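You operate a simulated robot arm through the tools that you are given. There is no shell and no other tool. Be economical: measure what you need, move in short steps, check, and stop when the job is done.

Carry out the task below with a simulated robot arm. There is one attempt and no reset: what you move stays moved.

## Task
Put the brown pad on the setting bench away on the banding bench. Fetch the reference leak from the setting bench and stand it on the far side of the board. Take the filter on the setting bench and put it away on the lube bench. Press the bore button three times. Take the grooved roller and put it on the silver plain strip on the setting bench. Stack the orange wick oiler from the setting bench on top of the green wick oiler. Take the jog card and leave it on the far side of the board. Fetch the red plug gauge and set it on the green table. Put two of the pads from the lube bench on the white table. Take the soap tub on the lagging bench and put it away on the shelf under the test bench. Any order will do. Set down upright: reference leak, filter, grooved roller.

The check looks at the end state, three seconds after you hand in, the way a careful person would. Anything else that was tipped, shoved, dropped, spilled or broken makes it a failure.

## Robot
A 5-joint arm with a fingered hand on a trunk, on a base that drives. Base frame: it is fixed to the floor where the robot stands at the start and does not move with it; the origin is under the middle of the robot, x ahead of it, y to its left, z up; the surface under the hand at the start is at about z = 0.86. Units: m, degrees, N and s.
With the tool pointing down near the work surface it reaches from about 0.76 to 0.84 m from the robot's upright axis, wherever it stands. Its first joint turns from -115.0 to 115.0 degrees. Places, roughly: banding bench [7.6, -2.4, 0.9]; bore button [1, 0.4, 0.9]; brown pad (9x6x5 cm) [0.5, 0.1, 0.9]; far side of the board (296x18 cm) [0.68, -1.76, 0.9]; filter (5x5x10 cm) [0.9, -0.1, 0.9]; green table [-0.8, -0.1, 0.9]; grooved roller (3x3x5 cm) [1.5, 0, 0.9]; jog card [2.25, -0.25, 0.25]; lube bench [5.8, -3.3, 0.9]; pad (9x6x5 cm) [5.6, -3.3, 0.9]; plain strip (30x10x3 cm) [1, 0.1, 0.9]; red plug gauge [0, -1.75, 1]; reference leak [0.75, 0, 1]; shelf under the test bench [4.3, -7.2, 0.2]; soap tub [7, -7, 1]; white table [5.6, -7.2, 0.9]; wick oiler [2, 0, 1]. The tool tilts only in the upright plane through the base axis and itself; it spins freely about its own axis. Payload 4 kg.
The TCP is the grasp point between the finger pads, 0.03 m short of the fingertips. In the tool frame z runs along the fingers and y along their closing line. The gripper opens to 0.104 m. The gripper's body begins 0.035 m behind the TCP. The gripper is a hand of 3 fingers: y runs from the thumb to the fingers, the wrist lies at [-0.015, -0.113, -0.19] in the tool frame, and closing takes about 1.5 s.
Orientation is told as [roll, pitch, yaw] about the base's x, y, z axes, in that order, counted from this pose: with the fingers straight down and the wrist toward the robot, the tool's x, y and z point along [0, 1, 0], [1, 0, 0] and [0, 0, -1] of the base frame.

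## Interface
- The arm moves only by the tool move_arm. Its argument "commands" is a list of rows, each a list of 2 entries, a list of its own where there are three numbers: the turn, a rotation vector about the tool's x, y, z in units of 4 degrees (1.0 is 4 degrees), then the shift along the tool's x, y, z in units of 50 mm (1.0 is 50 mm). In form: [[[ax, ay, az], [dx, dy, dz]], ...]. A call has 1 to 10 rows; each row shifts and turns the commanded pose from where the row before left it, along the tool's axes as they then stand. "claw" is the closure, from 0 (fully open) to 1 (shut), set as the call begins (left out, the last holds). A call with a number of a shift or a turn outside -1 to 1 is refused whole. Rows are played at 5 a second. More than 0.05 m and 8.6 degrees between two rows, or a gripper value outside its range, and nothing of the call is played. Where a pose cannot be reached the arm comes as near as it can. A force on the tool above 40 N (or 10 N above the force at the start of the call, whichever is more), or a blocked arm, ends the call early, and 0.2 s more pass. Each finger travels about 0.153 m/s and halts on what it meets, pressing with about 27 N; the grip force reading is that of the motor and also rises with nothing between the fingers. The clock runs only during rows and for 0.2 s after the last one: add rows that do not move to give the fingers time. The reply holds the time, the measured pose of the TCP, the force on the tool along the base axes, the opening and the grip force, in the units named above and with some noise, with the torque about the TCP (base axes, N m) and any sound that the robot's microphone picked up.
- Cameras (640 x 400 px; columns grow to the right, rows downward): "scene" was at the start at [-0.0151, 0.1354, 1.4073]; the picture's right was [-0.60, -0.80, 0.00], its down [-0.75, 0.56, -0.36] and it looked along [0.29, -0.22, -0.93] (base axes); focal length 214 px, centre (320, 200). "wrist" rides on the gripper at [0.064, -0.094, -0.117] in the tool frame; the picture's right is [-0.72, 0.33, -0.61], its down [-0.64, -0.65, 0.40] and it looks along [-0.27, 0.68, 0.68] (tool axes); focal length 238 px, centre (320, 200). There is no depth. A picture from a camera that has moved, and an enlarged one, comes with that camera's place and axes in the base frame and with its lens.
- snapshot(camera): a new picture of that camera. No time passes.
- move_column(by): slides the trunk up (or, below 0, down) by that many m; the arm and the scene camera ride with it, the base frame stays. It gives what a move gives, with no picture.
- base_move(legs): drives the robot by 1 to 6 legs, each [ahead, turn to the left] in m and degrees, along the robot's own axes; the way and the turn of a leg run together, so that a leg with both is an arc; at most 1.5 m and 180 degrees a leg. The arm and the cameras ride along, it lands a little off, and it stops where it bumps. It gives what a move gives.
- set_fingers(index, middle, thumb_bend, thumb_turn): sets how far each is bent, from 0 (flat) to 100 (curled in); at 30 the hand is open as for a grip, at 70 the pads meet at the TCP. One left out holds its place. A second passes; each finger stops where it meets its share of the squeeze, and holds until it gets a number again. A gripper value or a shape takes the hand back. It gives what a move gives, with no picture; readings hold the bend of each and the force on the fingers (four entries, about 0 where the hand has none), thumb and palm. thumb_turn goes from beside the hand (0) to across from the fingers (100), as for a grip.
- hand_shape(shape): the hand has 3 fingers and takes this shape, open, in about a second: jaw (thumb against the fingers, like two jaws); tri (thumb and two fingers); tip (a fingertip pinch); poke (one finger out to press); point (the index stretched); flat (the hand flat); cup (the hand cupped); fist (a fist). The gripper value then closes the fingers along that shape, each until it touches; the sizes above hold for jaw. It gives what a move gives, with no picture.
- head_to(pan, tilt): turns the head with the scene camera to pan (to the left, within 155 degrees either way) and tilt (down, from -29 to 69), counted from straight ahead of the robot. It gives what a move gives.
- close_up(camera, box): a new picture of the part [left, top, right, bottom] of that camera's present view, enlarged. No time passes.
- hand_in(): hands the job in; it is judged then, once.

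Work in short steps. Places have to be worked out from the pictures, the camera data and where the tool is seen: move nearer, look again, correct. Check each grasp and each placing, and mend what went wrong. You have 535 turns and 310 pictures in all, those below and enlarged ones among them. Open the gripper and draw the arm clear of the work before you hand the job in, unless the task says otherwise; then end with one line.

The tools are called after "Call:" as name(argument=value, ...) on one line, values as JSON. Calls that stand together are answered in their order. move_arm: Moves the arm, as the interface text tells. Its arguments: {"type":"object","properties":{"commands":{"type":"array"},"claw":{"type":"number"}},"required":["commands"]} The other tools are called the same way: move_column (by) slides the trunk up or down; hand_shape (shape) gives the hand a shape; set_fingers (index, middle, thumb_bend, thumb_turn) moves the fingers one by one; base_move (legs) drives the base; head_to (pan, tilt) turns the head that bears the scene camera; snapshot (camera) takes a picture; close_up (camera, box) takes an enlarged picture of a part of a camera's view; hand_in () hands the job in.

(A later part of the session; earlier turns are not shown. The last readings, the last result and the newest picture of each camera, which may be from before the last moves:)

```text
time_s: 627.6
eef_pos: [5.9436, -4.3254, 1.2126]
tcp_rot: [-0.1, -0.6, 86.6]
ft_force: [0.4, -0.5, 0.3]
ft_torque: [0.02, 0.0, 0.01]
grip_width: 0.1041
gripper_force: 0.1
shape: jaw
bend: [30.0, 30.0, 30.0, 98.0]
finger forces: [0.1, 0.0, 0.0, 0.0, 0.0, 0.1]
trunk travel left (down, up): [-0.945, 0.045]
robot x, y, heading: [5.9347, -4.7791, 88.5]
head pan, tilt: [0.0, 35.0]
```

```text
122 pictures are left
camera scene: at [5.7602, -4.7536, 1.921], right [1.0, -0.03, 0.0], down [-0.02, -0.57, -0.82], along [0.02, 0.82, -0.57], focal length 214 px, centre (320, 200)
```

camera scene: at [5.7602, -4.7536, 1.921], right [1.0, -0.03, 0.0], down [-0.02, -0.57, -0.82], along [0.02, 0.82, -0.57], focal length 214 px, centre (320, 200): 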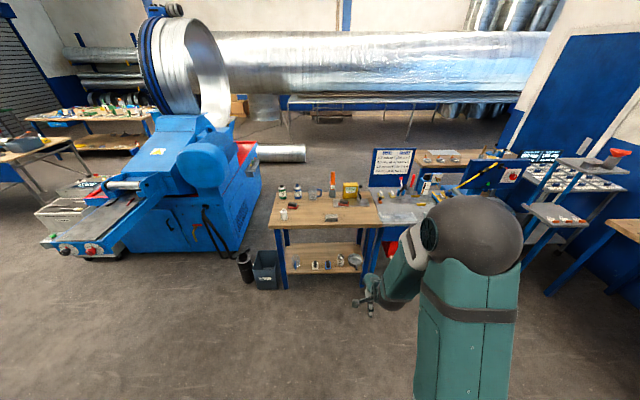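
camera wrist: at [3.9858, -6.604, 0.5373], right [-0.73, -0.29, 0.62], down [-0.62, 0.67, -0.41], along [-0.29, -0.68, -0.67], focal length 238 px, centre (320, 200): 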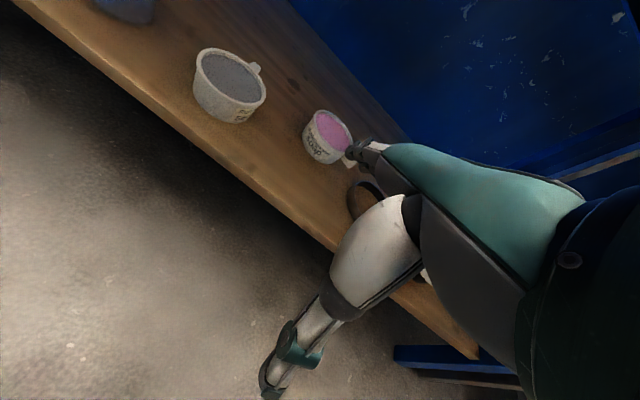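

Now to the remaining near pad at (5.576, -3.33): drive to about (5.60, -4.15).

Call:
base_move(legs=[[0, 29], [0.7, 0], [0, -27.6]])

Call:
snapshot(camera="wrist")

Call:
close_up(camera="scene", box=[240, 180, 400, 290])

```text
time_s: 634.2
eef_pos: [5.6076, -3.704, 1.2122]
tcp_rot: [-0.1, -0.5, 88.4]
ft_force: [-0.4, 0.1, 0.3]
ft_torque: [0.0, -0.01, 0.0]
grip_width: 0.1042
gripper_force: 0.2
shape: jaw
bend: [30.0, 30.0, 30.0, 98.0]
finger forces: [0.0, 0.0, 0.1, 0.0, 0.0, 0.0]
trunk travel left (down, up): [-0.945, 0.045]
robot x, y, heading: [5.6153, -4.1618, 90.2]
head pan, tilt: [0.0, 35.0]
```

```text
121 pictures are left
camera wrist: at [5.5406, -3.7997, 1.3273], right [0.73, 0.3, 0.62], down [0.62, -0.67, -0.41], along [0.29, 0.68, -0.67], focal length 238 px, centre (320, 200)
```

wrist: 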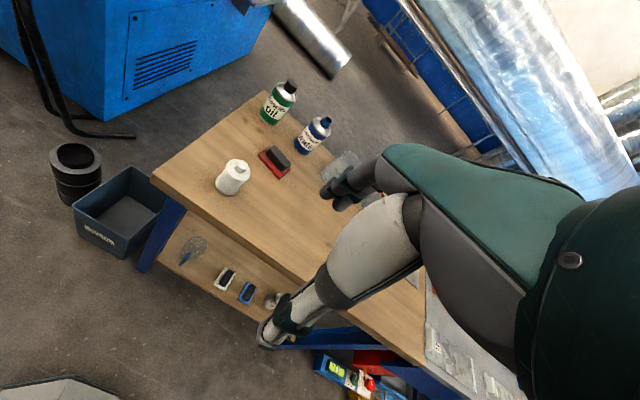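

```text
3.64 times, centred on (320, 235) of scene
camera zoom: at [5.4388, -4.1383, 1.921], right [1.0, 0.0, 0.0], down [0.0, -0.57, -0.82], along [0.0, 0.82, -0.57], focal length 780 px, centre (320, 73)
```

zoom: 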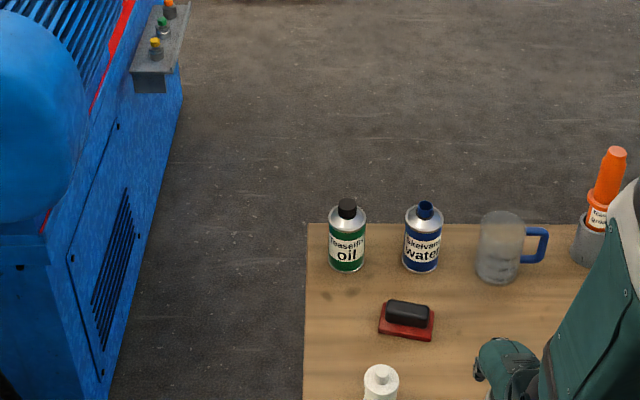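

Pad at (5.577, -3.337). Step 3 cm closer and reach above it.

Call:
base_move(legs=[[0.03, 0]])

Call:
move_arm(commands=[[[0.15, 0, -0.8], [0.4, 0, 0]], [[0, 0, 0], [0, 0.97, 0]], [[0, 0, 0], [0, 0.97, 0]], [[0, 0, 0], [0, 0.97, 0]], [[0, 0, 0], [0, 0.97, 0]], [[0, 0, 0], [0, 0.97, 0]], [[0, 0, 0], [0, 0.97, 0]], [[0, 0, 0], [0, 0.9, 0]]], claw=0.2)

Call:
move_column(by=-0.22)

Call:
snapshot(camera="wrist")

```text
time_s: 635.1
eef_pos: [5.6064, -3.6733, 1.2114]
tcp_rot: [-0.2, -0.6, 88.5]
ft_force: [-0.1, -0.1, 0.4]
ft_torque: [-0.02, -0.01, 0.01]
grip_width: 0.1042
gripper_force: 0.0
shape: jaw
bend: [30.0, 30.0, 30.0, 98.0]
finger forces: [0.1, 0.1, 0.0, 0.0, 0.0, 0.0]
trunk travel left (down, up): [-0.945, 0.045]
robot x, y, heading: [5.6086, -4.1322, 90.4]
head pan, tilt: [0.0, 35.0]
```

```text
time_s: 636.9
eef_pos: [5.5779, -3.3363, 1.2086]
tcp_rot: [-0.2, 0.0, 91.6]
ft_force: [0.0, 1.7, -0.4]
ft_torque: [-0.03, 0.01, 0.0]
grip_width: 0.0834
gripper_force: 0.1
shape: jaw
bend: [27.0, 34.0, 49.0, 99.0]
finger forces: [0.1, 0.1, 0.0, 0.0, 0.0, 0.0]
trunk travel left (down, up): [-0.945, 0.045]
robot x, y, heading: [5.6106, -4.1293, 90.0]
head pan, tilt: [0.0, 35.0]
```

```text
time_s: 639.2
eef_pos: [5.5777, -3.3381, 0.9899]
tcp_rot: [-0.1, 0.0, 91.7]
ft_force: [-0.6, -0.7, -0.2]
ft_torque: [-0.02, 0.01, 0.04]
grip_width: 0.0835
gripper_force: 0.1
shape: jaw
bend: [27.0, 34.0, 49.0, 99.0]
finger forces: [0.0, 0.1, 0.0, 0.1, 0.0, 0.0]
trunk travel left (down, up): [-0.725, 0.265]
robot x, y, heading: [5.6118, -4.13, 90.2]
head pan, tilt: [0.0, 35.0]
```

```text
119 pictures are left
camera wrist: at [5.516, -3.4354, 1.1057], right [0.71, 0.35, 0.62], down [0.66, -0.63, -0.4], along [0.25, 0.69, -0.68], focal length 238 px, centre (320, 200)
```

wrist: 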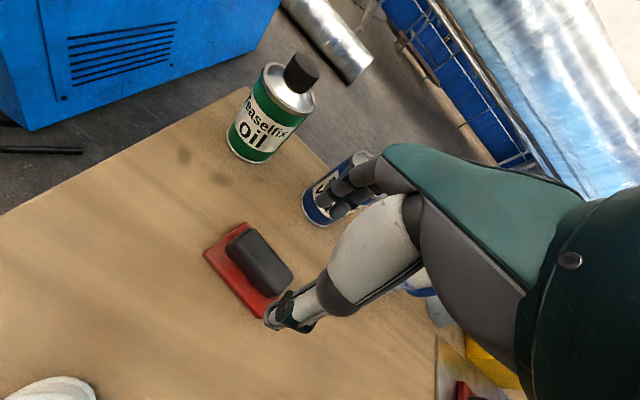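

Call:
move_arm(commands=[[[0, 0, -0.1], [0.14, -0.06, 0.4]], [[0, 0, 0], [0, 0, 0.6]], [[0, 0, 0], [0, 0, 0.5]], [[0, 0, 0], [0, 0, 0.2]]])

Call:
close_up(camera="wrist", box=[220, 180, 400, 340])

```text
time_s: 640.2
eef_pos: [5.5721, -3.3409, 0.9052]
tcp_rot: [-0.1, 0.0, 92.1]
ft_force: [0.1, -0.1, -0.3]
ft_torque: [0.0, -0.05, 0.02]
grip_width: 0.0833
gripper_force: 0.1
shape: jaw
bend: [27.0, 34.0, 49.0, 99.0]
finger forces: [0.0, 0.0, 0.0, 0.1, 0.1, 0.1]
trunk travel left (down, up): [-0.725, 0.265]
robot x, y, heading: [5.6092, -4.1315, 90.4]
head pan, tilt: [0.0, 35.0]
```

```text
2.50 times, centred on (310, 260) of wrist
camera zoom: at [5.5102, -3.4387, 1.0218], right [0.71, 0.35, 0.61], down [0.66, -0.63, -0.4], along [0.25, 0.69, -0.68], focal length 596 px, centre (345, 50)
```

zoom: 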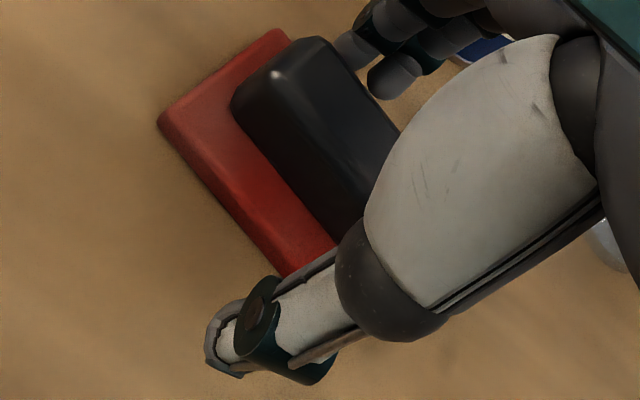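

Call:
move_arm(commands=[[[0, 0, 0], [0, 0, 0]], [[0, 0, 0], [0, 0, 0]], [[0, 0, 0], [0, 0, 0]], [[0, 0, 0], [0, 0, 0]], [[0, 0, 0], [0, 0, 0]], [[0, 0, 0], [0, 0, 0]], [[0, 0, 0], [0, 0, 0]]], claw=1)

Call:
move_column(by=0.2)

Call:
snapshot(camera="wrist")

```text
time_s: 641.8
eef_pos: [5.5725, -3.3416, 0.9068]
tcp_rot: [-0.1, -0.1, 92.1]
ft_force: [0.4, -0.3, 0.3]
ft_torque: [-0.01, 0.02, 0.0]
grip_width: 0.0253
gripper_force: 26.8
shape: jaw
bend: [74.0, 49.0, 73.0, 100.0]
finger forces: [14.8, 8.9, 0.0, 0.0, 23.7, 0.1]
trunk travel left (down, up): [-0.725, 0.265]
robot x, y, heading: [5.6144, -4.1312, 90.3]
head pan, tilt: [0.0, 35.0]
```

```text
time_s: 644.0
eef_pos: [5.5717, -3.3406, 1.1052]
tcp_rot: [-0.1, -0.1, 92.0]
ft_force: [-0.1, 0.8, -1.6]
ft_torque: [0.02, 0.01, -0.01]
grip_width: 0.0254
gripper_force: 27.2
shape: jaw
bend: [74.0, 49.0, 73.0, 100.0]
finger forces: [14.8, 9.0, 0.0, 0.0, 23.9, 0.0]
trunk travel left (down, up): [-0.925, 0.065]
robot x, y, heading: [5.6129, -4.1309, 90.3]
head pan, tilt: [0.0, 35.0]
```

```text
117 pictures are left
camera wrist: at [5.5102, -3.4386, 1.2219], right [0.71, 0.35, 0.61], down [0.66, -0.63, -0.4], along [0.25, 0.69, -0.68], focal length 238 px, centre (320, 200)
```

wrist: 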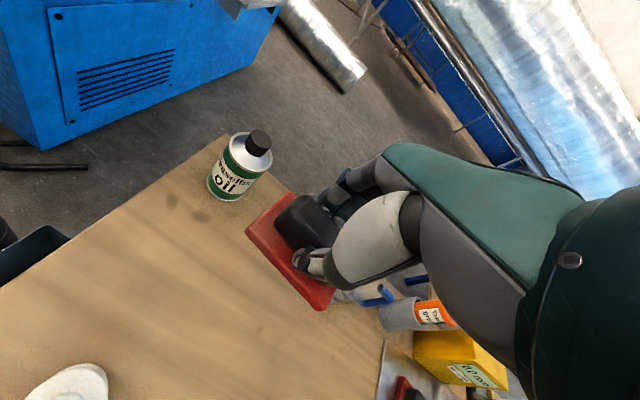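

Call:
move_arm(commands=[[[0, 0, 0], [0, -0.7, -0.5]], [[0, 0, 0], [0, -0.8, -0.3]], [[0, 0, 0], [0, -0.9, 0]], [[0, 0, 0], [0, -0.9, 0]], [[0, 0, 0], [0, -0.9, 0]], [[0, 0, 0], [0, -0.9, 0]]])

Call:
base_move(legs=[[-0.1, 0], [0, -90.3], [0.3, 0], [0, -90], [1.38, 0]])

```text
time_s: 645.4
eef_pos: [5.5813, -3.5972, 1.1482]
tcp_rot: [-0.2, -0.2, 92.0]
ft_force: [-0.4, -0.2, -0.6]
ft_torque: [0.03, -0.02, 0.03]
grip_width: 0.025
gripper_force: 27.4
shape: jaw
bend: [74.0, 49.0, 73.0, 100.0]
finger forces: [14.8, 9.0, 0.0, 0.0, 23.7, 0.0]
trunk travel left (down, up): [-0.925, 0.065]
robot x, y, heading: [5.6116, -4.1339, 90.5]
head pan, tilt: [0.0, 35.0]
```

```text
time_s: 662.3
eef_pos: [5.867, -6.1376, 1.1469]
tcp_rot: [-0.2, 0.1, -90.9]
ft_force: [0.0, -0.1, -0.1]
ft_torque: [-0.02, 0.02, -0.01]
grip_width: 0.0247
gripper_force: 27.2
shape: jaw
bend: [74.0, 49.0, 73.0, 100.0]
finger forces: [14.6, 8.6, 0.1, 0.1, 23.2, 0.0]
trunk travel left (down, up): [-0.925, 0.065]
robot x, y, heading: [5.8615, -5.6013, -92.8]
head pan, tilt: [0.0, 35.0]
```

Call:
base_move(legs=[[0, -18.7], [0.59, 0], [0, 21.5]])

Call:
snapshot(camera="wrist")

```text
time_s: 667.9
eef_pos: [5.679, -6.6901, 1.1456]
tcp_rot: [-0.3, -0.1, -88.0]
ft_force: [0.1, -0.4, -0.7]
ft_torque: [0.0, 0.01, 0.03]
grip_width: 0.0246
gripper_force: 26.5
shape: jaw
bend: [74.0, 49.0, 73.0, 100.0]
finger forces: [14.5, 8.5, 0.0, 0.1, 23.0, 0.1]
trunk travel left (down, up): [-0.925, 0.065]
robot x, y, heading: [5.6492, -6.1534, -89.7]
head pan, tilt: [0.0, 35.0]
```

```text
116 pictures are left
camera wrist: at [5.7396, -6.5955, 1.2622], right [-0.71, -0.35, 0.62], down [-0.66, 0.63, -0.4], along [-0.25, -0.69, -0.68], focal length 238 px, centre (320, 200)
```

wrist: 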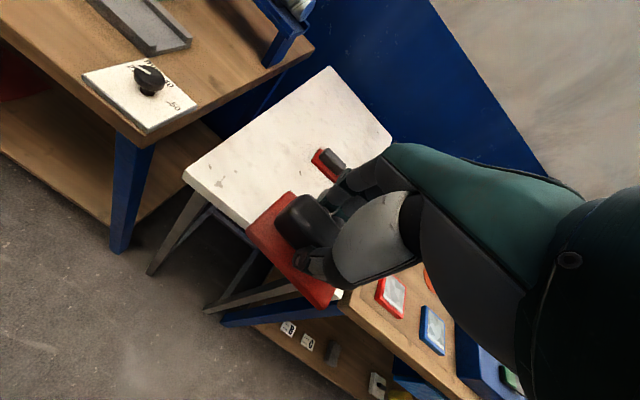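

Call:
move_arm(commands=[[[0, 0, 0.38], [-0.22, 0, 0]], [[0, 0, 0], [0, 0.92, 0]], [[0, 0, 0], [0, 0.92, 0]], [[0, 0, 0], [0, 0.92, 0]], [[0, 0, 0], [0, 0.92, 0]], [[0, 0, 0], [0, 0.92, 0]]])

Call:
move_column(by=-0.18)

Call:
snapshot(camera="wrist")

```text
time_s: 669.3
eef_pos: [5.6691, -6.9216, 1.1449]
tcp_rot: [-0.1, 0.2, -89.6]
ft_force: [0.7, 0.7, -1.0]
ft_torque: [0.03, 0.01, -0.01]
grip_width: 0.0244
gripper_force: 27.2
shape: jaw
bend: [74.0, 49.0, 73.0, 100.0]
finger forces: [14.5, 8.9, 0.1, 0.1, 23.2, 0.0]
trunk travel left (down, up): [-0.925, 0.065]
robot x, y, heading: [5.646, -6.1572, -89.8]
head pan, tilt: [0.0, 35.0]
```

```text
time_s: 671.3
eef_pos: [5.6697, -6.9198, 0.967]
tcp_rot: [-0.1, 0.0, -89.5]
ft_force: [0.4, 0.3, -0.9]
ft_torque: [0.01, 0.02, 0.02]
grip_width: 0.0247
gripper_force: 26.6
shape: jaw
bend: [74.0, 49.0, 73.0, 100.0]
finger forces: [14.4, 8.8, 0.1, 0.0, 23.3, 0.1]
trunk travel left (down, up): [-0.745, 0.245]
robot x, y, heading: [5.6469, -6.1541, -89.7]
head pan, tilt: [0.0, 35.0]
```

```text
115 pictures are left
camera wrist: at [5.7319, -6.8274, 1.0836], right [-0.72, -0.33, 0.61], down [-0.65, 0.65, -0.4], along [-0.26, -0.69, -0.68], focal length 238 px, centre (320, 200)
```

wrist: 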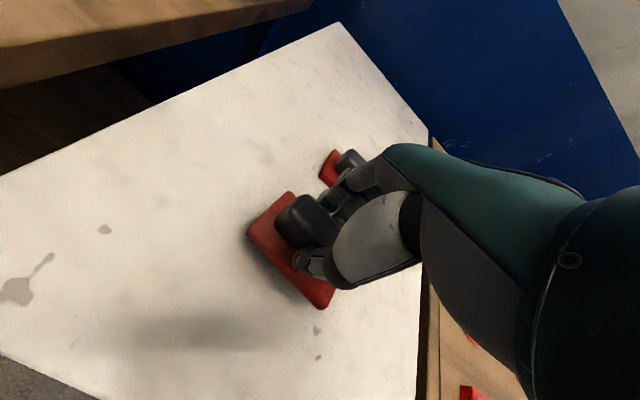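

Good spot. Descend to contact (surface 0.897 → TCP ≈ 0.943).

Call:
move_arm(commands=[[[0, 0, 0], [0, 0, 0.2]], [[0, 0, 0], [0, 0, 0.15]], [[0, 0, 0], [0, 0, 0.06]], [[0, 0, 0], [0, 0, 0.06]]])

```text
time_s: 672.3
eef_pos: [5.6696, -6.9207, 0.9453]
tcp_rot: [-0.1, -0.1, -89.5]
ft_force: [0.1, 2.8, 4.1]
ft_torque: [-0.07, 0.01, 0.01]
grip_width: 0.0245
gripper_force: 26.9
shape: jaw
bend: [74.0, 50.0, 73.0, 100.0]
finger forces: [14.5, 8.8, 0.1, 0.1, 25.5, 0.0]
trunk travel left (down, up): [-0.745, 0.245]
robot x, y, heading: [5.6503, -6.1524, -89.9]
head pan, tilt: [0.0, 35.0]
```

Light contact. Release and lift.

Call:
move_arm(commands=[[[0, 0, 0], [0, 0, 0]], [[0, 0, 0], [0, 0, 0]], [[0, 0, 0], [0, 0, 0]], [[0, 0, 0], [0, 0, 0]], [[0, 0, 0], [0, 0, 0]]], claw=0.4)

Call:
move_column(by=0.2)

Call:
snapshot(camera="wrist")

```text
time_s: 673.5
eef_pos: [5.6705, -6.9211, 0.9437]
tcp_rot: [-0.2, 0.0, -89.5]
ft_force: [0.6, 0.0, 0.0]
ft_torque: [-0.03, 0.02, 0.0]
grip_width: 0.0617
gripper_force: 0.1
shape: jaw
bend: [29.0, 41.0, 65.0, 100.0]
finger forces: [0.0, 0.1, 0.0, 0.0, 0.0, 0.1]
trunk travel left (down, up): [-0.745, 0.245]
robot x, y, heading: [5.6446, -6.1561, -89.8]
head pan, tilt: [0.0, 35.0]
```

```text
time_s: 675.6
eef_pos: [5.6692, -6.9206, 1.1443]
tcp_rot: [-0.1, -0.1, -89.6]
ft_force: [0.8, 0.0, -0.4]
ft_torque: [-0.01, 0.05, 0.02]
grip_width: 0.0618
gripper_force: 0.0
shape: jaw
bend: [29.0, 41.0, 65.0, 100.0]
finger forces: [0.0, 0.1, 0.1, 0.1, 0.0, 0.0]
trunk travel left (down, up): [-0.945, 0.045]
robot x, y, heading: [5.646, -6.1547, -89.5]
head pan, tilt: [0.0, 35.0]
```

```text
114 pictures are left
camera wrist: at [5.7321, -6.8278, 1.26], right [-0.72, -0.33, 0.61], down [-0.65, 0.65, -0.4], along [-0.26, -0.69, -0.68], focal length 238 px, centre (320, 200)
```

wrist: 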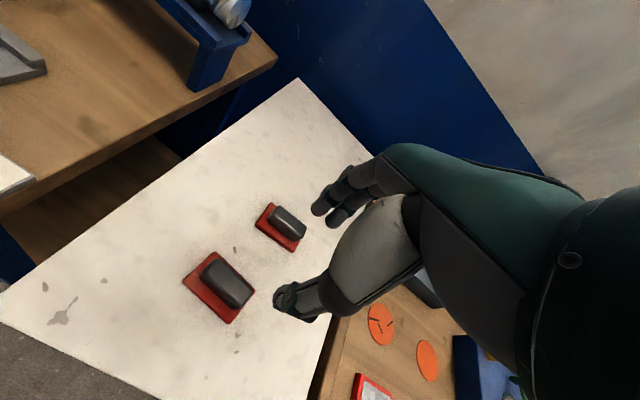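

Both pads are on the white table. Return to the setting bench for the jog card and brown pad.

Call:
move_arm(commands=[[[0, 0, 0], [0, -0.9, 0]], [[0, 0, 0], [0, -0.9, 0]], [[0, 0, 0], [0, -0.9, 0]], [[0, 0, 0], [0, -0.9, 0]], [[0, 0, 0], [0, -0.9, 0]], [[0, 0, 0], [0, -0.9, 0]]], claw=0)

Call:
base_move(legs=[[0, 154.9], [0.61, 0], [0, 24.6], [1.2, 0], [0, 90]])

```text
time_s: 677.0
eef_pos: [5.6663, -6.6499, 1.1462]
tcp_rot: [-0.1, -0.2, -89.5]
ft_force: [-0.2, 0.3, 0.2]
ft_torque: [-0.01, 0.03, -0.01]
grip_width: 0.1037
gripper_force: 0.0
shape: jaw
bend: [30.0, 30.0, 30.0, 98.0]
finger forces: [0.0, 0.0, 0.1, 0.1, 0.1, 0.0]
trunk travel left (down, up): [-0.945, 0.045]
robot x, y, heading: [5.6483, -6.1539, -89.5]
head pan, tilt: [0.0, 35.0]
```

```text
time_s: 697.5
eef_pos: [5.4764, -4.415, 1.1452]
tcp_rot: [-0.1, 0.1, 178.6]
ft_force: [0.0, -0.4, 0.1]
ft_torque: [0.01, -0.02, -0.02]
grip_width: 0.1036
gripper_force: 0.1
shape: jaw
bend: [30.0, 30.0, 30.0, 98.0]
finger forces: [0.1, 0.0, 0.0, 0.1, 0.0, 0.1]
trunk travel left (down, up): [-0.945, 0.045]
robot x, y, heading: [5.972, -4.4148, 178.1]
head pan, tilt: [0.0, 35.0]
```

Call:
base_move(legs=[[0, 2.6], [1.4, 0], [1.07, 0], [0, -56], [1.15, 0]])

```text
time_s: 718.0
eef_pos: [2.5364, -3.1424, 1.1437]
tcp_rot: [-0.1, 0.0, 125.7]
ft_force: [-0.6, 0.4, 0.9]
ft_torque: [-0.01, -0.03, 0.01]
grip_width: 0.1036
gripper_force: 0.1
shape: jaw
bend: [30.0, 30.0, 30.0, 98.0]
finger forces: [0.0, 0.0, 0.0, 0.0, 0.1, 0.0]
trunk travel left (down, up): [-0.945, 0.045]
robot x, y, heading: [2.8384, -3.5363, 125.7]
head pan, tilt: [0.0, 35.0]
```

Call:
base_move(legs=[[0, -35.7], [1.4, 0], [1.05, 0], [0, 90], [0.55, 0], [0, -90]])

Call:
head_to(pan=0, tilt=50)

Call:
snapshot(camera="scene")

```text
time_s: 741.8
eef_pos: [2.2047, -0.6275, 1.1437]
tcp_rot: [0.0, 0.0, 92.4]
ft_force: [0.6, 0.3, -0.6]
ft_torque: [-0.01, 0.0, 0.0]
grip_width: 0.1041
gripper_force: 0.0
shape: jaw
bend: [30.0, 30.0, 30.0, 98.0]
finger forces: [0.1, 0.0, 0.0, 0.0, 0.0, 0.0]
trunk travel left (down, up): [-0.945, 0.045]
robot x, y, heading: [2.2367, -1.1254, 92.0]
head pan, tilt: [0.0, 35.0]
```

```text
time_s: 742.6
eef_pos: [2.2029, -0.629, 1.1435]
tcp_rot: [0.0, 0.0, 92.4]
ft_force: [0.1, -0.1, 0.7]
ft_torque: [0.0, -0.01, 0.01]
grip_width: 0.1034
gripper_force: 0.0
shape: jaw
bend: [30.0, 30.0, 30.0, 98.0]
finger forces: [0.1, 0.0, 0.1, 0.0, 0.1, 0.0]
trunk travel left (down, up): [-0.945, 0.045]
robot x, y, heading: [2.2389, -1.1239, 92.0]
head pan, tilt: [0.0, 50.0]
```

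```text
113 pictures are left
camera scene: at [2.0639, -1.1174, 1.8993], right [1.0, 0.04, 0.0], down [0.03, -0.77, -0.64], along [-0.02, 0.64, -0.77], focal length 214 px, centre (320, 200)
```

scene: 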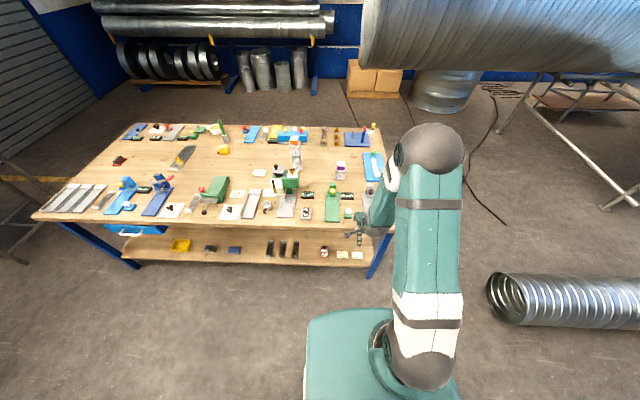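

Call:
close_up(camera="scene", box=[290, 225, 390, 285])

```text
6.40 times, centred on (340, 255) of scene
camera zoom: at [2.0639, -1.1174, 1.8993], right [1.0, 0.04, 0.0], down [0.03, -0.77, -0.64], along [-0.02, 0.64, -0.77], focal length 1373 px, centre (192, -152)
```

zoom: 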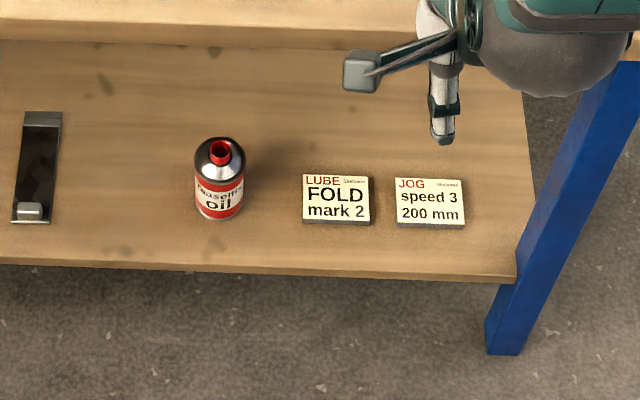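

The JOG card is the right one, at about (2.35, -0.32) on the shelf. Raise the arm slightly, turn toward it, then lower the trunk.

Call:
move_arm(commands=[[[0, 0, 0.7], [-0.45, 0, -0.7]], [[0, 0, 0.7], [-0.45, 0, -0.7]], [[0, 0, 0.7], [-0.45, 0, -0.7]], [[0, 0, 0.7], [-0.45, 0, -0.7]], [[0, 0, 0], [0, 0, -0.2]]], claw=0)

Call:
move_column(by=-0.4)

Call:
move_column(by=-0.4)

Call:
move_column(by=-0.14)

Call:
snapshot(camera="wrist")

```text
time_s: 743.8
eef_pos: [2.2914, -0.6301, 1.2928]
tcp_rot: [-0.4, 0.0, 81.1]
ft_force: [-0.5, 0.1, 0.5]
ft_torque: [0.01, -0.03, -0.01]
grip_width: 0.1035
gripper_force: 0.0
shape: jaw
bend: [30.0, 30.0, 30.0, 98.0]
finger forces: [0.0, 0.0, 0.0, 0.1, 0.0, 0.1]
trunk travel left (down, up): [-0.945, 0.045]
robot x, y, heading: [2.2377, -1.1223, 92.0]
head pan, tilt: [0.0, 50.0]
```

```text
time_s: 747.6
eef_pos: [2.2916, -0.6308, 0.8922]
tcp_rot: [-0.4, -0.2, 81.0]
ft_force: [-0.4, 0.6, -0.1]
ft_torque: [0.05, 0.01, 0.03]
grip_width: 0.1039
gripper_force: 0.1
shape: jaw
bend: [30.0, 30.0, 30.0, 98.0]
finger forces: [0.0, 0.0, 0.0, 0.1, 0.0, 0.1]
trunk travel left (down, up): [-0.545, 0.445]
robot x, y, heading: [2.2378, -1.1266, 92.1]
head pan, tilt: [0.0, 50.0]
```

```text
time_s: 751.5
eef_pos: [2.2924, -0.6303, 0.4926]
tcp_rot: [-0.3, 0.0, 81.0]
ft_force: [-0.3, -0.1, 0.0]
ft_torque: [0.01, 0.03, 0.01]
grip_width: 0.1038
gripper_force: 0.0
shape: jaw
bend: [30.0, 30.0, 30.0, 98.0]
finger forces: [0.0, 0.1, 0.0, 0.0, 0.0, 0.1]
trunk travel left (down, up): [-0.145, 0.845]
robot x, y, heading: [2.2351, -1.1201, 92.1]
head pan, tilt: [0.0, 50.0]
```

```text
time_s: 753.1
eef_pos: [2.2927, -0.6323, 0.3522]
tcp_rot: [-0.3, -0.1, 81.0]
ft_force: [-0.2, 0.1, 0.0]
ft_torque: [-0.04, -0.01, -0.02]
grip_width: 0.1039
gripper_force: 0.0
shape: jaw
bend: [30.0, 30.0, 30.0, 98.0]
finger forces: [0.0, 0.1, 0.0, 0.0, 0.0, 0.1]
trunk travel left (down, up): [-0.005, 0.985]
robot x, y, heading: [2.2369, -1.1218, 92.0]
head pan, tilt: [0.0, 50.0]
```

```text
111 pictures are left
camera wrist: at [2.2132, -0.7155, 0.4686], right [0.76, 0.21, 0.62], down [0.53, -0.74, -0.4], along [0.38, 0.63, -0.68], focal length 238 px, centre (320, 200)
```

wrist: 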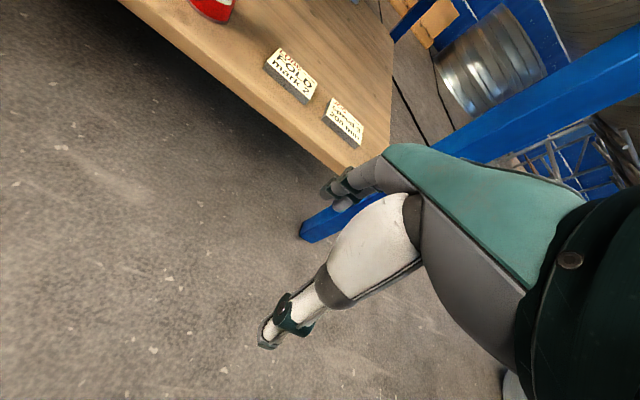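

Card top at z ≈ 0.265, centre ≈ (2.34, -0.337). Reach in under the bench.

Call:
move_arm(commands=[[[0, 0, 0], [0, 0.85, 0]], [[0, 0, 0], [0, 0.85, 0]], [[0, 0, 0], [0, 0.85, 0]], [[0, 0, 0], [0, 0.85, 0]], [[0, 0, 0], [0, 0.85, 0]], [[0, 0, 0], [0, 0.85, 0]], [[0, 0, 0], [0, 0.7, 0]]])

Call:
snapshot(camera="wrist")

```text
time_s: 754.7
eef_pos: [2.3386, -0.3414, 0.3527]
tcp_rot: [-0.2, 0.0, 81.1]
ft_force: [0.2, 0.1, 0.8]
ft_torque: [0.04, 0.02, 0.01]
grip_width: 0.1038
gripper_force: 0.0
shape: jaw
bend: [30.0, 30.0, 30.0, 98.0]
finger forces: [0.1, 0.1, 0.0, 0.1, 0.0, 0.1]
trunk travel left (down, up): [-0.005, 0.985]
robot x, y, heading: [2.2366, -1.1234, 92.0]
head pan, tilt: [0.0, 50.0]
```

```text
110 pictures are left
camera wrist: at [2.2595, -0.4269, 0.469], right [0.76, 0.21, 0.62], down [0.53, -0.74, -0.4], along [0.38, 0.63, -0.68], focal length 238 px, centre (320, 200)
```

wrist: 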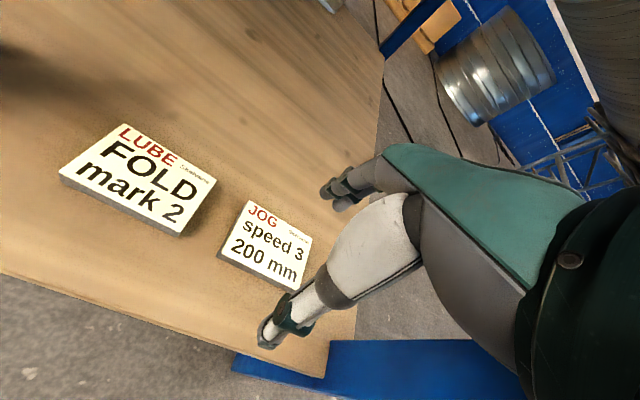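

Call:
move_arm(commands=[[[0, 0, -0.15], [0.23, 0.32, 0]], [[0, 0, 0], [0, 0, 0.4]], [[0, 0, 0], [0, 0, 0.4]], [[0, 0, 0], [0, 0, 0.2]]])

Call:
snapshot(camera="wrist")

```text
time_s: 755.7
eef_pos: [2.3297, -0.3273, 0.3009]
tcp_rot: [-0.2, -0.1, 81.7]
ft_force: [0.3, 0.3, 0.0]
ft_torque: [0.02, -0.02, -0.02]
grip_width: 0.1036
gripper_force: 0.0
shape: jaw
bend: [30.0, 30.0, 30.0, 98.0]
finger forces: [0.1, 0.0, 0.0, 0.0, 0.1, 0.0]
trunk travel left (down, up): [-0.005, 0.985]
robot x, y, heading: [2.2375, -1.1263, 92.0]
head pan, tilt: [0.0, 50.0]
```

```text
109 pictures are left
camera wrist: at [2.2519, -0.4126, 0.418], right [0.76, 0.22, 0.62], down [0.54, -0.74, -0.4], along [0.37, 0.64, -0.68], focal length 238 px, centre (320, 200)
```

wrist: 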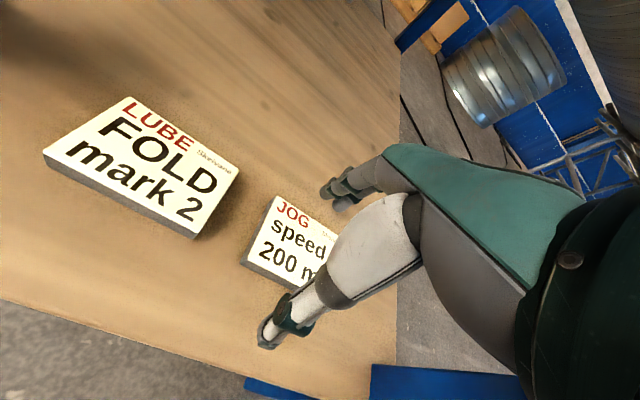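

Aligned. Descend in small steps until the fingertips touch the shelf.

Call:
move_arm(commands=[[[0, 0, 0], [0, 0.1, 0.1]], [[0, 0, 0], [0, 0, 0.1]], [[0, 0, 0], [0, 0, 0.08]], [[0, 0, 0], [0, 0, 0.06]]])

```text
time_s: 756.7
eef_pos: [2.3313, -0.3233, 0.2856]
tcp_rot: [-0.2, -0.1, 81.8]
ft_force: [1.0, 0.5, 1.0]
ft_torque: [-0.01, -0.02, -0.02]
grip_width: 0.1038
gripper_force: 0.0
shape: jaw
bend: [30.0, 30.0, 30.0, 98.0]
finger forces: [0.0, 0.0, 0.0, 0.1, 0.0, 0.1]
trunk travel left (down, up): [-0.005, 0.985]
robot x, y, heading: [2.237, -1.1216, 92.0]
head pan, tilt: [0.0, 50.0]
```

Call:
move_arm(commands=[[[0, 0, 0], [0, 0, 0.08]], [[0, 0, 0], [0, 0, 0.08]], [[0, 0, 0], [0, 0, 0.08]], [[0, 0, 0], [0, 0, 0.08]]])

Call:
snapshot(camera="wrist")

```text
time_s: 757.7
eef_pos: [2.3318, -0.3205, 0.2748]
tcp_rot: [-0.2, -0.4, 81.6]
ft_force: [-0.8, -3.9, 17.8]
ft_torque: [0.87, -0.28, -0.03]
grip_width: 0.1023
gripper_force: 0.0
shape: jaw
bend: [30.0, 30.0, 30.0, 98.0]
finger forces: [0.1, 17.0, 0.0, 0.1, 0.1, 0.0]
trunk travel left (down, up): [-0.005, 0.985]
robot x, y, heading: [2.2374, -1.1262, 92.1]
head pan, tilt: [0.0, 50.0]
```

```text
108 pictures are left
camera wrist: at [2.2531, -0.4071, 0.3892], right [0.76, 0.21, 0.62], down [0.54, -0.73, -0.41], along [0.37, 0.64, -0.67], focal length 238 px, centre (320, 200)
```

wrist: 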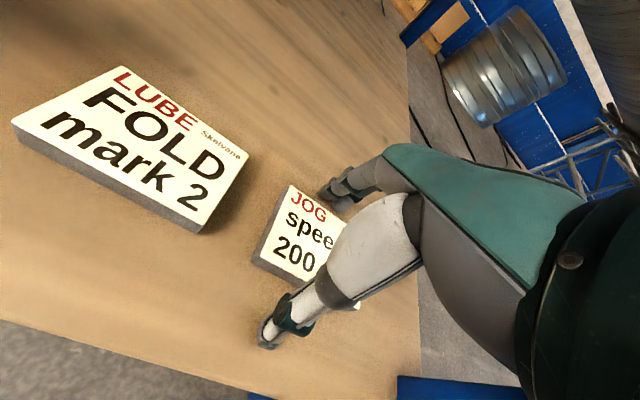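

Fingertips touch the shelf (z ≈ 0.245). Rise 2 mm and close.

Call:
move_arm(commands=[[[0, 0, 0], [0, 0, -0.07]], [[0, 0, 0], [0, 0, 0]]])

Call:
move_arm(commands=[[[0, 0, 0], [0, 0, 0]], [[0, 0, 0], [0, 0, 0]], [[0, 0, 0], [0, 0, 0]], [[0, 0, 0], [0, 0, 0]], [[0, 0, 0], [0, 0, 0]], [[0, 0, 0], [0, 0, 0]], [[0, 0, 0], [0, 0, 0]]], claw=1)

Call:
snapshot(camera="wrist")

```text
time_s: 758.3
eef_pos: [2.3312, -0.322, 0.2737]
tcp_rot: [-0.2, -0.1, 81.7]
ft_force: [-1.3, -1.9, 10.8]
ft_torque: [0.64, -0.13, 0.0]
grip_width: 0.1026
gripper_force: 0.1
shape: jaw
bend: [30.0, 30.0, 30.0, 98.0]
finger forces: [0.1, 11.3, 0.0, 0.0, 0.0, 0.0]
trunk travel left (down, up): [-0.005, 0.985]
robot x, y, heading: [2.2387, -1.122, 92.2]
head pan, tilt: [0.0, 50.0]
```

```text
time_s: 759.9
eef_pos: [2.3314, -0.3218, 0.275]
tcp_rot: [-0.2, -0.2, 81.8]
ft_force: [0.7, -3.7, 23.0]
ft_torque: [-0.85, 0.18, 0.01]
grip_width: 0.058
gripper_force: 27.5
shape: jaw
bend: [74.0, 40.0, 67.0, 100.0]
finger forces: [17.3, 6.8, 0.0, 0.0, 41.8, 0.0]
trunk travel left (down, up): [-0.005, 0.985]
robot x, y, heading: [2.2377, -1.126, 91.9]
head pan, tilt: [0.0, 50.0]
```

```text
107 pictures are left
camera wrist: at [2.2534, -0.408, 0.3913], right [0.76, 0.22, 0.62], down [0.54, -0.74, -0.4], along [0.37, 0.64, -0.67], focal length 238 px, centre (320, 200)
```

wrist: 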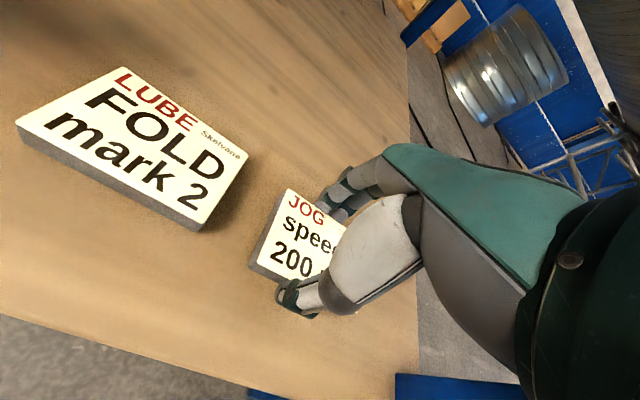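

Card gripped at 58 mm width. Lift 6 cm and check.

Call:
move_column(by=0.07)

Call:
snapshot(camera="wrist")

```text
time_s: 761.0
eef_pos: [2.3309, -0.322, 0.3427]
tcp_rot: [-0.2, 0.0, 81.7]
ft_force: [1.0, 0.3, -0.9]
ft_torque: [-0.04, -0.02, 0.02]
grip_width: 0.0576
gripper_force: 26.6
shape: jaw
bend: [74.0, 40.0, 68.0, 100.0]
finger forces: [17.7, 7.8, 0.0, 0.0, 25.5, 0.0]
trunk travel left (down, up): [-0.075, 0.915]
robot x, y, heading: [2.2352, -1.1268, 92.4]
head pan, tilt: [0.0, 50.0]
```

```text
106 pictures are left
camera wrist: at [2.2533, -0.4075, 0.4589], right [0.76, 0.22, 0.62], down [0.54, -0.74, -0.4], along [0.37, 0.64, -0.68], focal length 238 px, centre (320, 200)
```

wrist: 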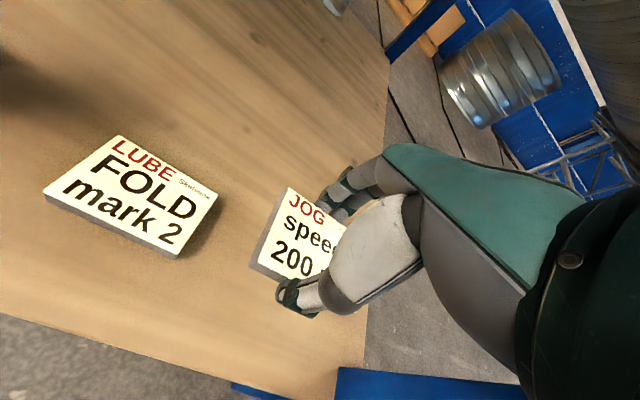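

Held firmly. Withdraw, then raise the trunk.

Call:
move_arm(commands=[[[0, 0, 0], [0, -0.9, 0]], [[0, 0, 0], [0, -0.9, 0]], [[0, 0, 0], [0, -0.9, 0]], [[0, 0, 0], [0, -0.9, 0]], [[0, 0, 0], [0, -0.9, 0]], [[0, 0, 0], [0, -0.9, 0]], [[0, 0, 0], [0, -0.5, 0]]])

Call:
move_column(by=0.4)

Call:
move_column(by=0.4)

Call:
snapshot(camera="wrist")

```text
time_s: 762.6
eef_pos: [2.2889, -0.6137, 0.3409]
tcp_rot: [-0.4, -0.1, 81.7]
ft_force: [0.2, 0.6, -1.7]
ft_torque: [0.0, 0.04, 0.01]
grip_width: 0.0573
gripper_force: 27.3
shape: jaw
bend: [74.0, 40.0, 68.0, 100.0]
finger forces: [17.5, 7.1, 0.0, 0.0, 24.7, 0.1]
trunk travel left (down, up): [-0.075, 0.915]
robot x, y, heading: [2.2363, -1.1226, 92.0]
head pan, tilt: [0.0, 50.0]
```

```text
time_s: 766.4
eef_pos: [2.289, -0.6142, 0.7427]
tcp_rot: [-0.3, -0.1, 81.7]
ft_force: [0.7, -0.2, -0.8]
ft_torque: [-0.02, 0.02, -0.03]
grip_width: 0.0575
gripper_force: 26.9
shape: jaw
bend: [74.0, 40.0, 68.0, 100.0]
finger forces: [17.4, 7.1, 0.0, 0.0, 24.7, 0.0]
trunk travel left (down, up): [-0.475, 0.515]
robot x, y, heading: [2.2355, -1.1245, 91.7]
head pan, tilt: [0.0, 50.0]
```

```text
time_s: 770.3
eef_pos: [2.2884, -0.6133, 1.1422]
tcp_rot: [-0.4, -0.2, 81.7]
ft_force: [0.7, -0.9, -1.0]
ft_torque: [0.01, 0.02, 0.01]
grip_width: 0.0575
gripper_force: 26.7
shape: jaw
bend: [74.0, 40.0, 68.0, 100.0]
finger forces: [17.6, 7.1, 0.1, 0.1, 24.7, 0.0]
trunk travel left (down, up): [-0.875, 0.115]
robot x, y, heading: [2.2376, -1.1277, 92.0]
head pan, tilt: [0.0, 50.0]
```

```text
105 pictures are left
camera wrist: at [2.2108, -0.6991, 1.2579], right [0.76, 0.22, 0.62], down [0.54, -0.74, -0.4], along [0.37, 0.64, -0.68], focal length 238 px, centre (320, 200)
```

wrist: 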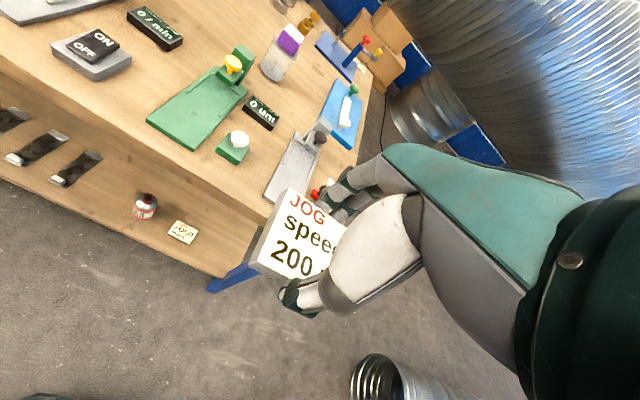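

Call:
base_move(legs=[[0.1, 0], [0, 88], [0.79, 0], [0, 90]])

Call:
snapshot(camera="wrist")

Call:
snapshot(camera="scene")

```text
time_s: 782.9
eef_pos: [1.3723, -1.5421, 1.1413]
tcp_rot: [-0.3, -0.1, -99.5]
ft_force: [-0.1, -1.1, -2.6]
ft_torque: [0.01, 0.03, 0.0]
grip_width: 0.0569
gripper_force: 27.6
shape: jaw
bend: [74.0, 40.0, 69.0, 100.0]
finger forces: [17.1, 6.8, 0.0, 0.1, 23.8, 0.0]
trunk travel left (down, up): [-0.875, 0.115]
robot x, y, heading: [1.4338, -1.0314, -88.9]
head pan, tilt: [0.0, 50.0]
```

```text
104 pictures are left
camera wrist: at [1.4507, -1.4622, 1.258], right [-0.76, -0.2, 0.62], down [-0.53, 0.75, -0.4], along [-0.38, -0.63, -0.68], focal length 238 px, centre (320, 200)
```

wrist: 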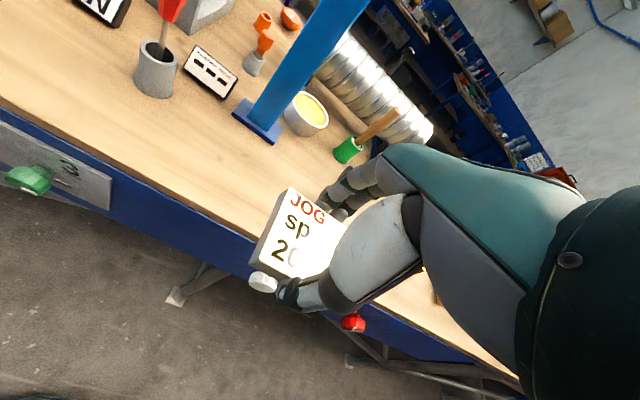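

```text
103 pictures are left
camera scene: at [1.6077, -1.0527, 1.8293], right [-1.0, -0.02, 0.0], down [-0.01, 0.77, -0.64], along [0.01, -0.64, -0.77], focal length 214 px, centre (320, 200)
```

scene: 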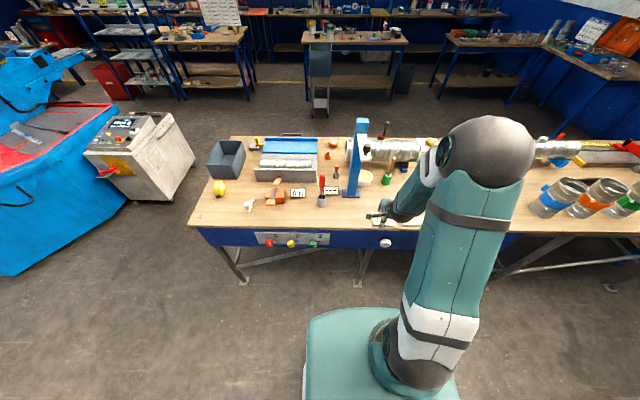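

Blue post foot is at about (1.44, -1.87); a spot at (1.36, -1.745) on the strip is free. Reach over it.

Call:
move_arm(commands=[[[0, 0, -0.62], [0.25, 0, 0]], [[0, 0, 0], [0, 0.81, 0]], [[0, 0, 0], [0, 0.81, 0]], [[0, 0, 0], [0, 0.81, 0]], [[0, 0, 0], [0, 0.81, 0]], [[0, 0, 0], [0, 0.81, 0]]])

Call:
move_column(by=-0.16)

Call:
snapshot(camera="wrist")

Call:
close_up(camera="scene", box=[300, 150, 480, 270])

```text
time_s: 784.3
eef_pos: [1.3601, -1.7485, 1.1375]
tcp_rot: [-0.4, 0.1, -97.3]
ft_force: [0.2, -0.1, -1.4]
ft_torque: [0.02, -0.02, 0.0]
grip_width: 0.0565
gripper_force: 27.0
shape: jaw
bend: [74.0, 40.0, 69.0, 100.0]
finger forces: [17.1, 6.8, 0.0, 0.1, 24.0, 0.0]
trunk travel left (down, up): [-0.875, 0.115]
robot x, y, heading: [1.4359, -1.0377, -89.3]
head pan, tilt: [0.0, 50.0]
```

```text
time_s: 786.1
eef_pos: [1.3613, -1.7491, 0.9795]
tcp_rot: [-0.5, 0.1, -97.3]
ft_force: [-0.7, -0.4, -1.3]
ft_torque: [-0.03, 0.0, 0.01]
grip_width: 0.0567
gripper_force: 27.0
shape: jaw
bend: [74.0, 40.0, 69.0, 100.0]
finger forces: [17.1, 6.9, 0.0, 0.1, 23.9, 0.1]
trunk travel left (down, up): [-0.715, 0.275]
robot x, y, heading: [1.4346, -1.0341, -89.1]
head pan, tilt: [0.0, 50.0]
```

```text
102 pictures are left
camera wrist: at [1.4361, -1.6638, 1.0947], right [-0.75, -0.23, 0.62], down [-0.56, 0.73, -0.4], along [-0.36, -0.64, -0.68], focal length 238 px, centre (320, 200)
```

wrist: 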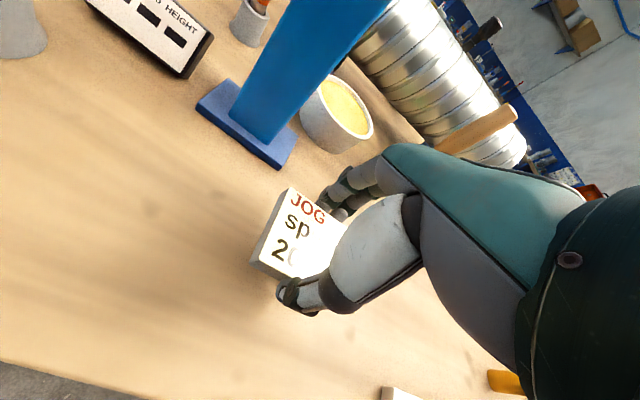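

```text
3.33 times, centred on (390, 210) of scene
camera zoom: at [1.6075, -1.0526, 1.6693], right [-1.0, -0.02, 0.0], down [-0.01, 0.77, -0.64], along [0.01, -0.64, -0.77], focal length 715 px, centre (87, 167)
```

zoom: 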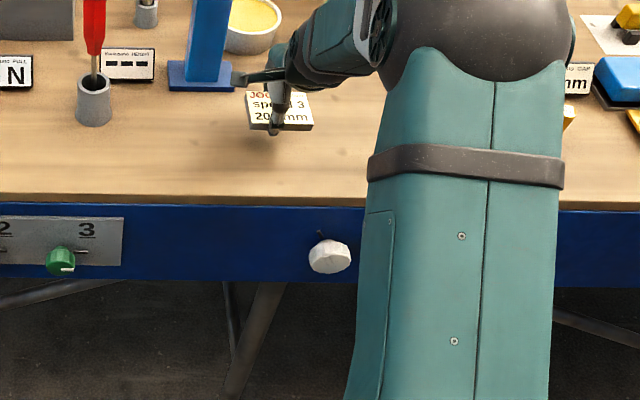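

Clear of the post. Lower to the surface.

Call:
move_arm(commands=[[[0, 0, 0], [0, 0, 0.4]], [[0, 0, 0], [0, 0, 0.3]], [[0, 0, 0], [0, 0, 0.2]], [[0, 0, 0], [0, 0, 0.06]]])

```text
time_s: 787.1
eef_pos: [1.361, -1.7493, 0.9321]
tcp_rot: [-0.6, -0.1, -97.2]
ft_force: [0.3, -0.6, -0.8]
ft_torque: [0.02, 0.01, 0.01]
grip_width: 0.0566
gripper_force: 27.0
shape: jaw
bend: [74.0, 40.0, 69.0, 100.0]
finger forces: [17.1, 6.9, 0.0, 0.0, 24.0, 0.0]
trunk travel left (down, up): [-0.715, 0.275]
robot x, y, heading: [1.4343, -1.0365, -89.2]
head pan, tilt: [0.0, 50.0]
```

Call:
move_arm(commands=[[[0, 0, 0], [0, 0, 0.06]], [[0, 0, 0], [0, 0, 0.06]], [[0, 0, 0], [0, 0, 0.06]]])

```text
time_s: 787.9
eef_pos: [1.36, -1.75, 0.9316]
tcp_rot: [-0.4, -1.0, -97.2]
ft_force: [1.0, 4.7, 20.5]
ft_torque: [1.02, -0.21, 0.01]
grip_width: 0.0552
gripper_force: 27.0
shape: jaw
bend: [74.0, 41.0, 71.0, 100.0]
finger forces: [15.6, 6.0, 0.0, 0.0, 43.4, 0.0]
trunk travel left (down, up): [-0.715, 0.275]
robot x, y, heading: [1.4353, -1.0365, -89.1]
head pan, tilt: [0.0, 50.0]
stopped in row 3: the force on the tool passed its limit at 43 N (the readings are from after the stop); the commanded pose is now the measured one
```

Contact. Relieve and release.

Call:
move_arm(commands=[[[0, 0, 0], [0, 0, -0.08]], [[0, 0, 0], [0, 0, 0]]])

Call:
move_arm(commands=[[[0, 0, 0], [0, 0, 0]], [[0, 0, 0], [0, 0, 0]], [[0, 0, 0], [0, 0, 0]], [[0, 0, 0], [0, 0, 0]], [[0, 0, 0], [0, 0, 0]]], claw=0.2)

Call:
move_column(by=0.2)

Call:
snapshot(camera="wrist")

```text
time_s: 788.5
eef_pos: [1.3606, -1.7503, 0.9306]
tcp_rot: [-0.4, -0.5, -97.3]
ft_force: [0.7, 1.1, 3.9]
ft_torque: [0.15, -0.04, -0.03]
grip_width: 0.0555
gripper_force: 26.8
shape: jaw
bend: [74.0, 41.0, 71.0, 100.0]
finger forces: [18.0, 6.9, 0.1, 0.0, 28.5, 0.0]
trunk travel left (down, up): [-0.715, 0.275]
robot x, y, heading: [1.4341, -1.0328, -89.5]
head pan, tilt: [0.0, 50.0]
```

```text
time_s: 789.7
eef_pos: [1.3604, -1.7504, 0.9314]
tcp_rot: [-0.6, -0.6, -97.2]
ft_force: [0.5, 0.0, 0.7]
ft_torque: [0.04, 0.0, 0.02]
grip_width: 0.0827
gripper_force: 0.0
shape: jaw
bend: [27.0, 34.0, 50.0, 99.0]
finger forces: [0.0, 0.0, 0.0, 0.0, 0.1, 0.0]
trunk travel left (down, up): [-0.715, 0.275]
robot x, y, heading: [1.4338, -1.0309, -89.1]
head pan, tilt: [0.0, 50.0]
```

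```text
time_s: 791.9
eef_pos: [1.3594, -1.751, 1.1305]
tcp_rot: [-0.5, -0.6, -97.2]
ft_force: [-0.1, -0.7, -0.1]
ft_torque: [0.01, 0.02, 0.0]
grip_width: 0.083
gripper_force: 0.0
shape: jaw
bend: [27.0, 34.0, 50.0, 99.0]
finger forces: [0.1, 0.0, 0.1, 0.0, 0.1, 0.0]
trunk travel left (down, up): [-0.915, 0.075]
robot x, y, heading: [1.4357, -1.0337, -89.2]
head pan, tilt: [0.0, 50.0]
```

```text
100 pictures are left
camera wrist: at [1.4357, -1.6658, 1.2458], right [-0.75, -0.23, 0.62], down [-0.56, 0.72, -0.41], along [-0.36, -0.65, -0.67], focal length 238 px, centre (320, 200)
```

wrist: 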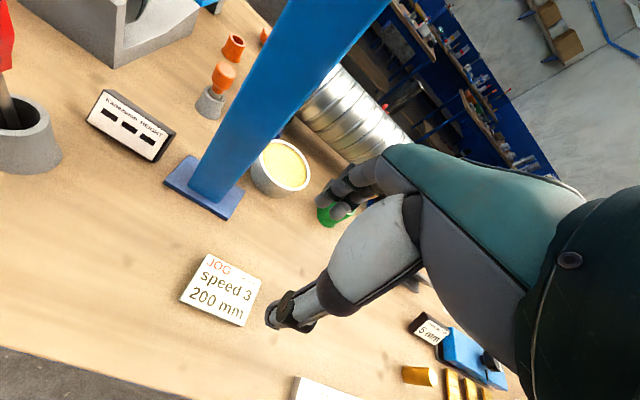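

Call:
close_up(camera="wrist", box=[340, 300, 520, 400])

```text
3.56 times, centred on (430, 350) of wrist
camera zoom: at [1.4357, -1.6658, 1.2458], right [-0.75, -0.23, 0.62], down [-0.56, 0.72, -0.41], along [-0.36, -0.65, -0.67], focal length 848 px, centre (-71, -333)
```

zoom: 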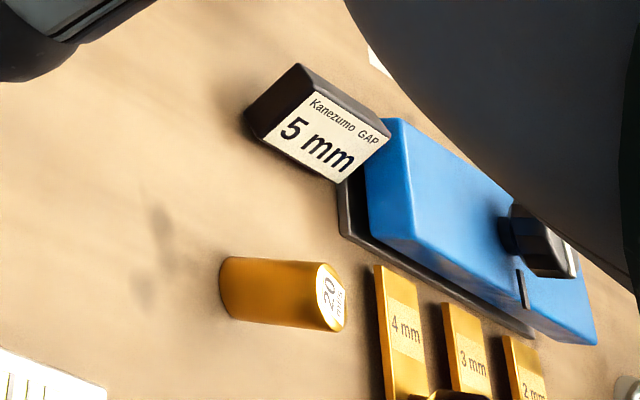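

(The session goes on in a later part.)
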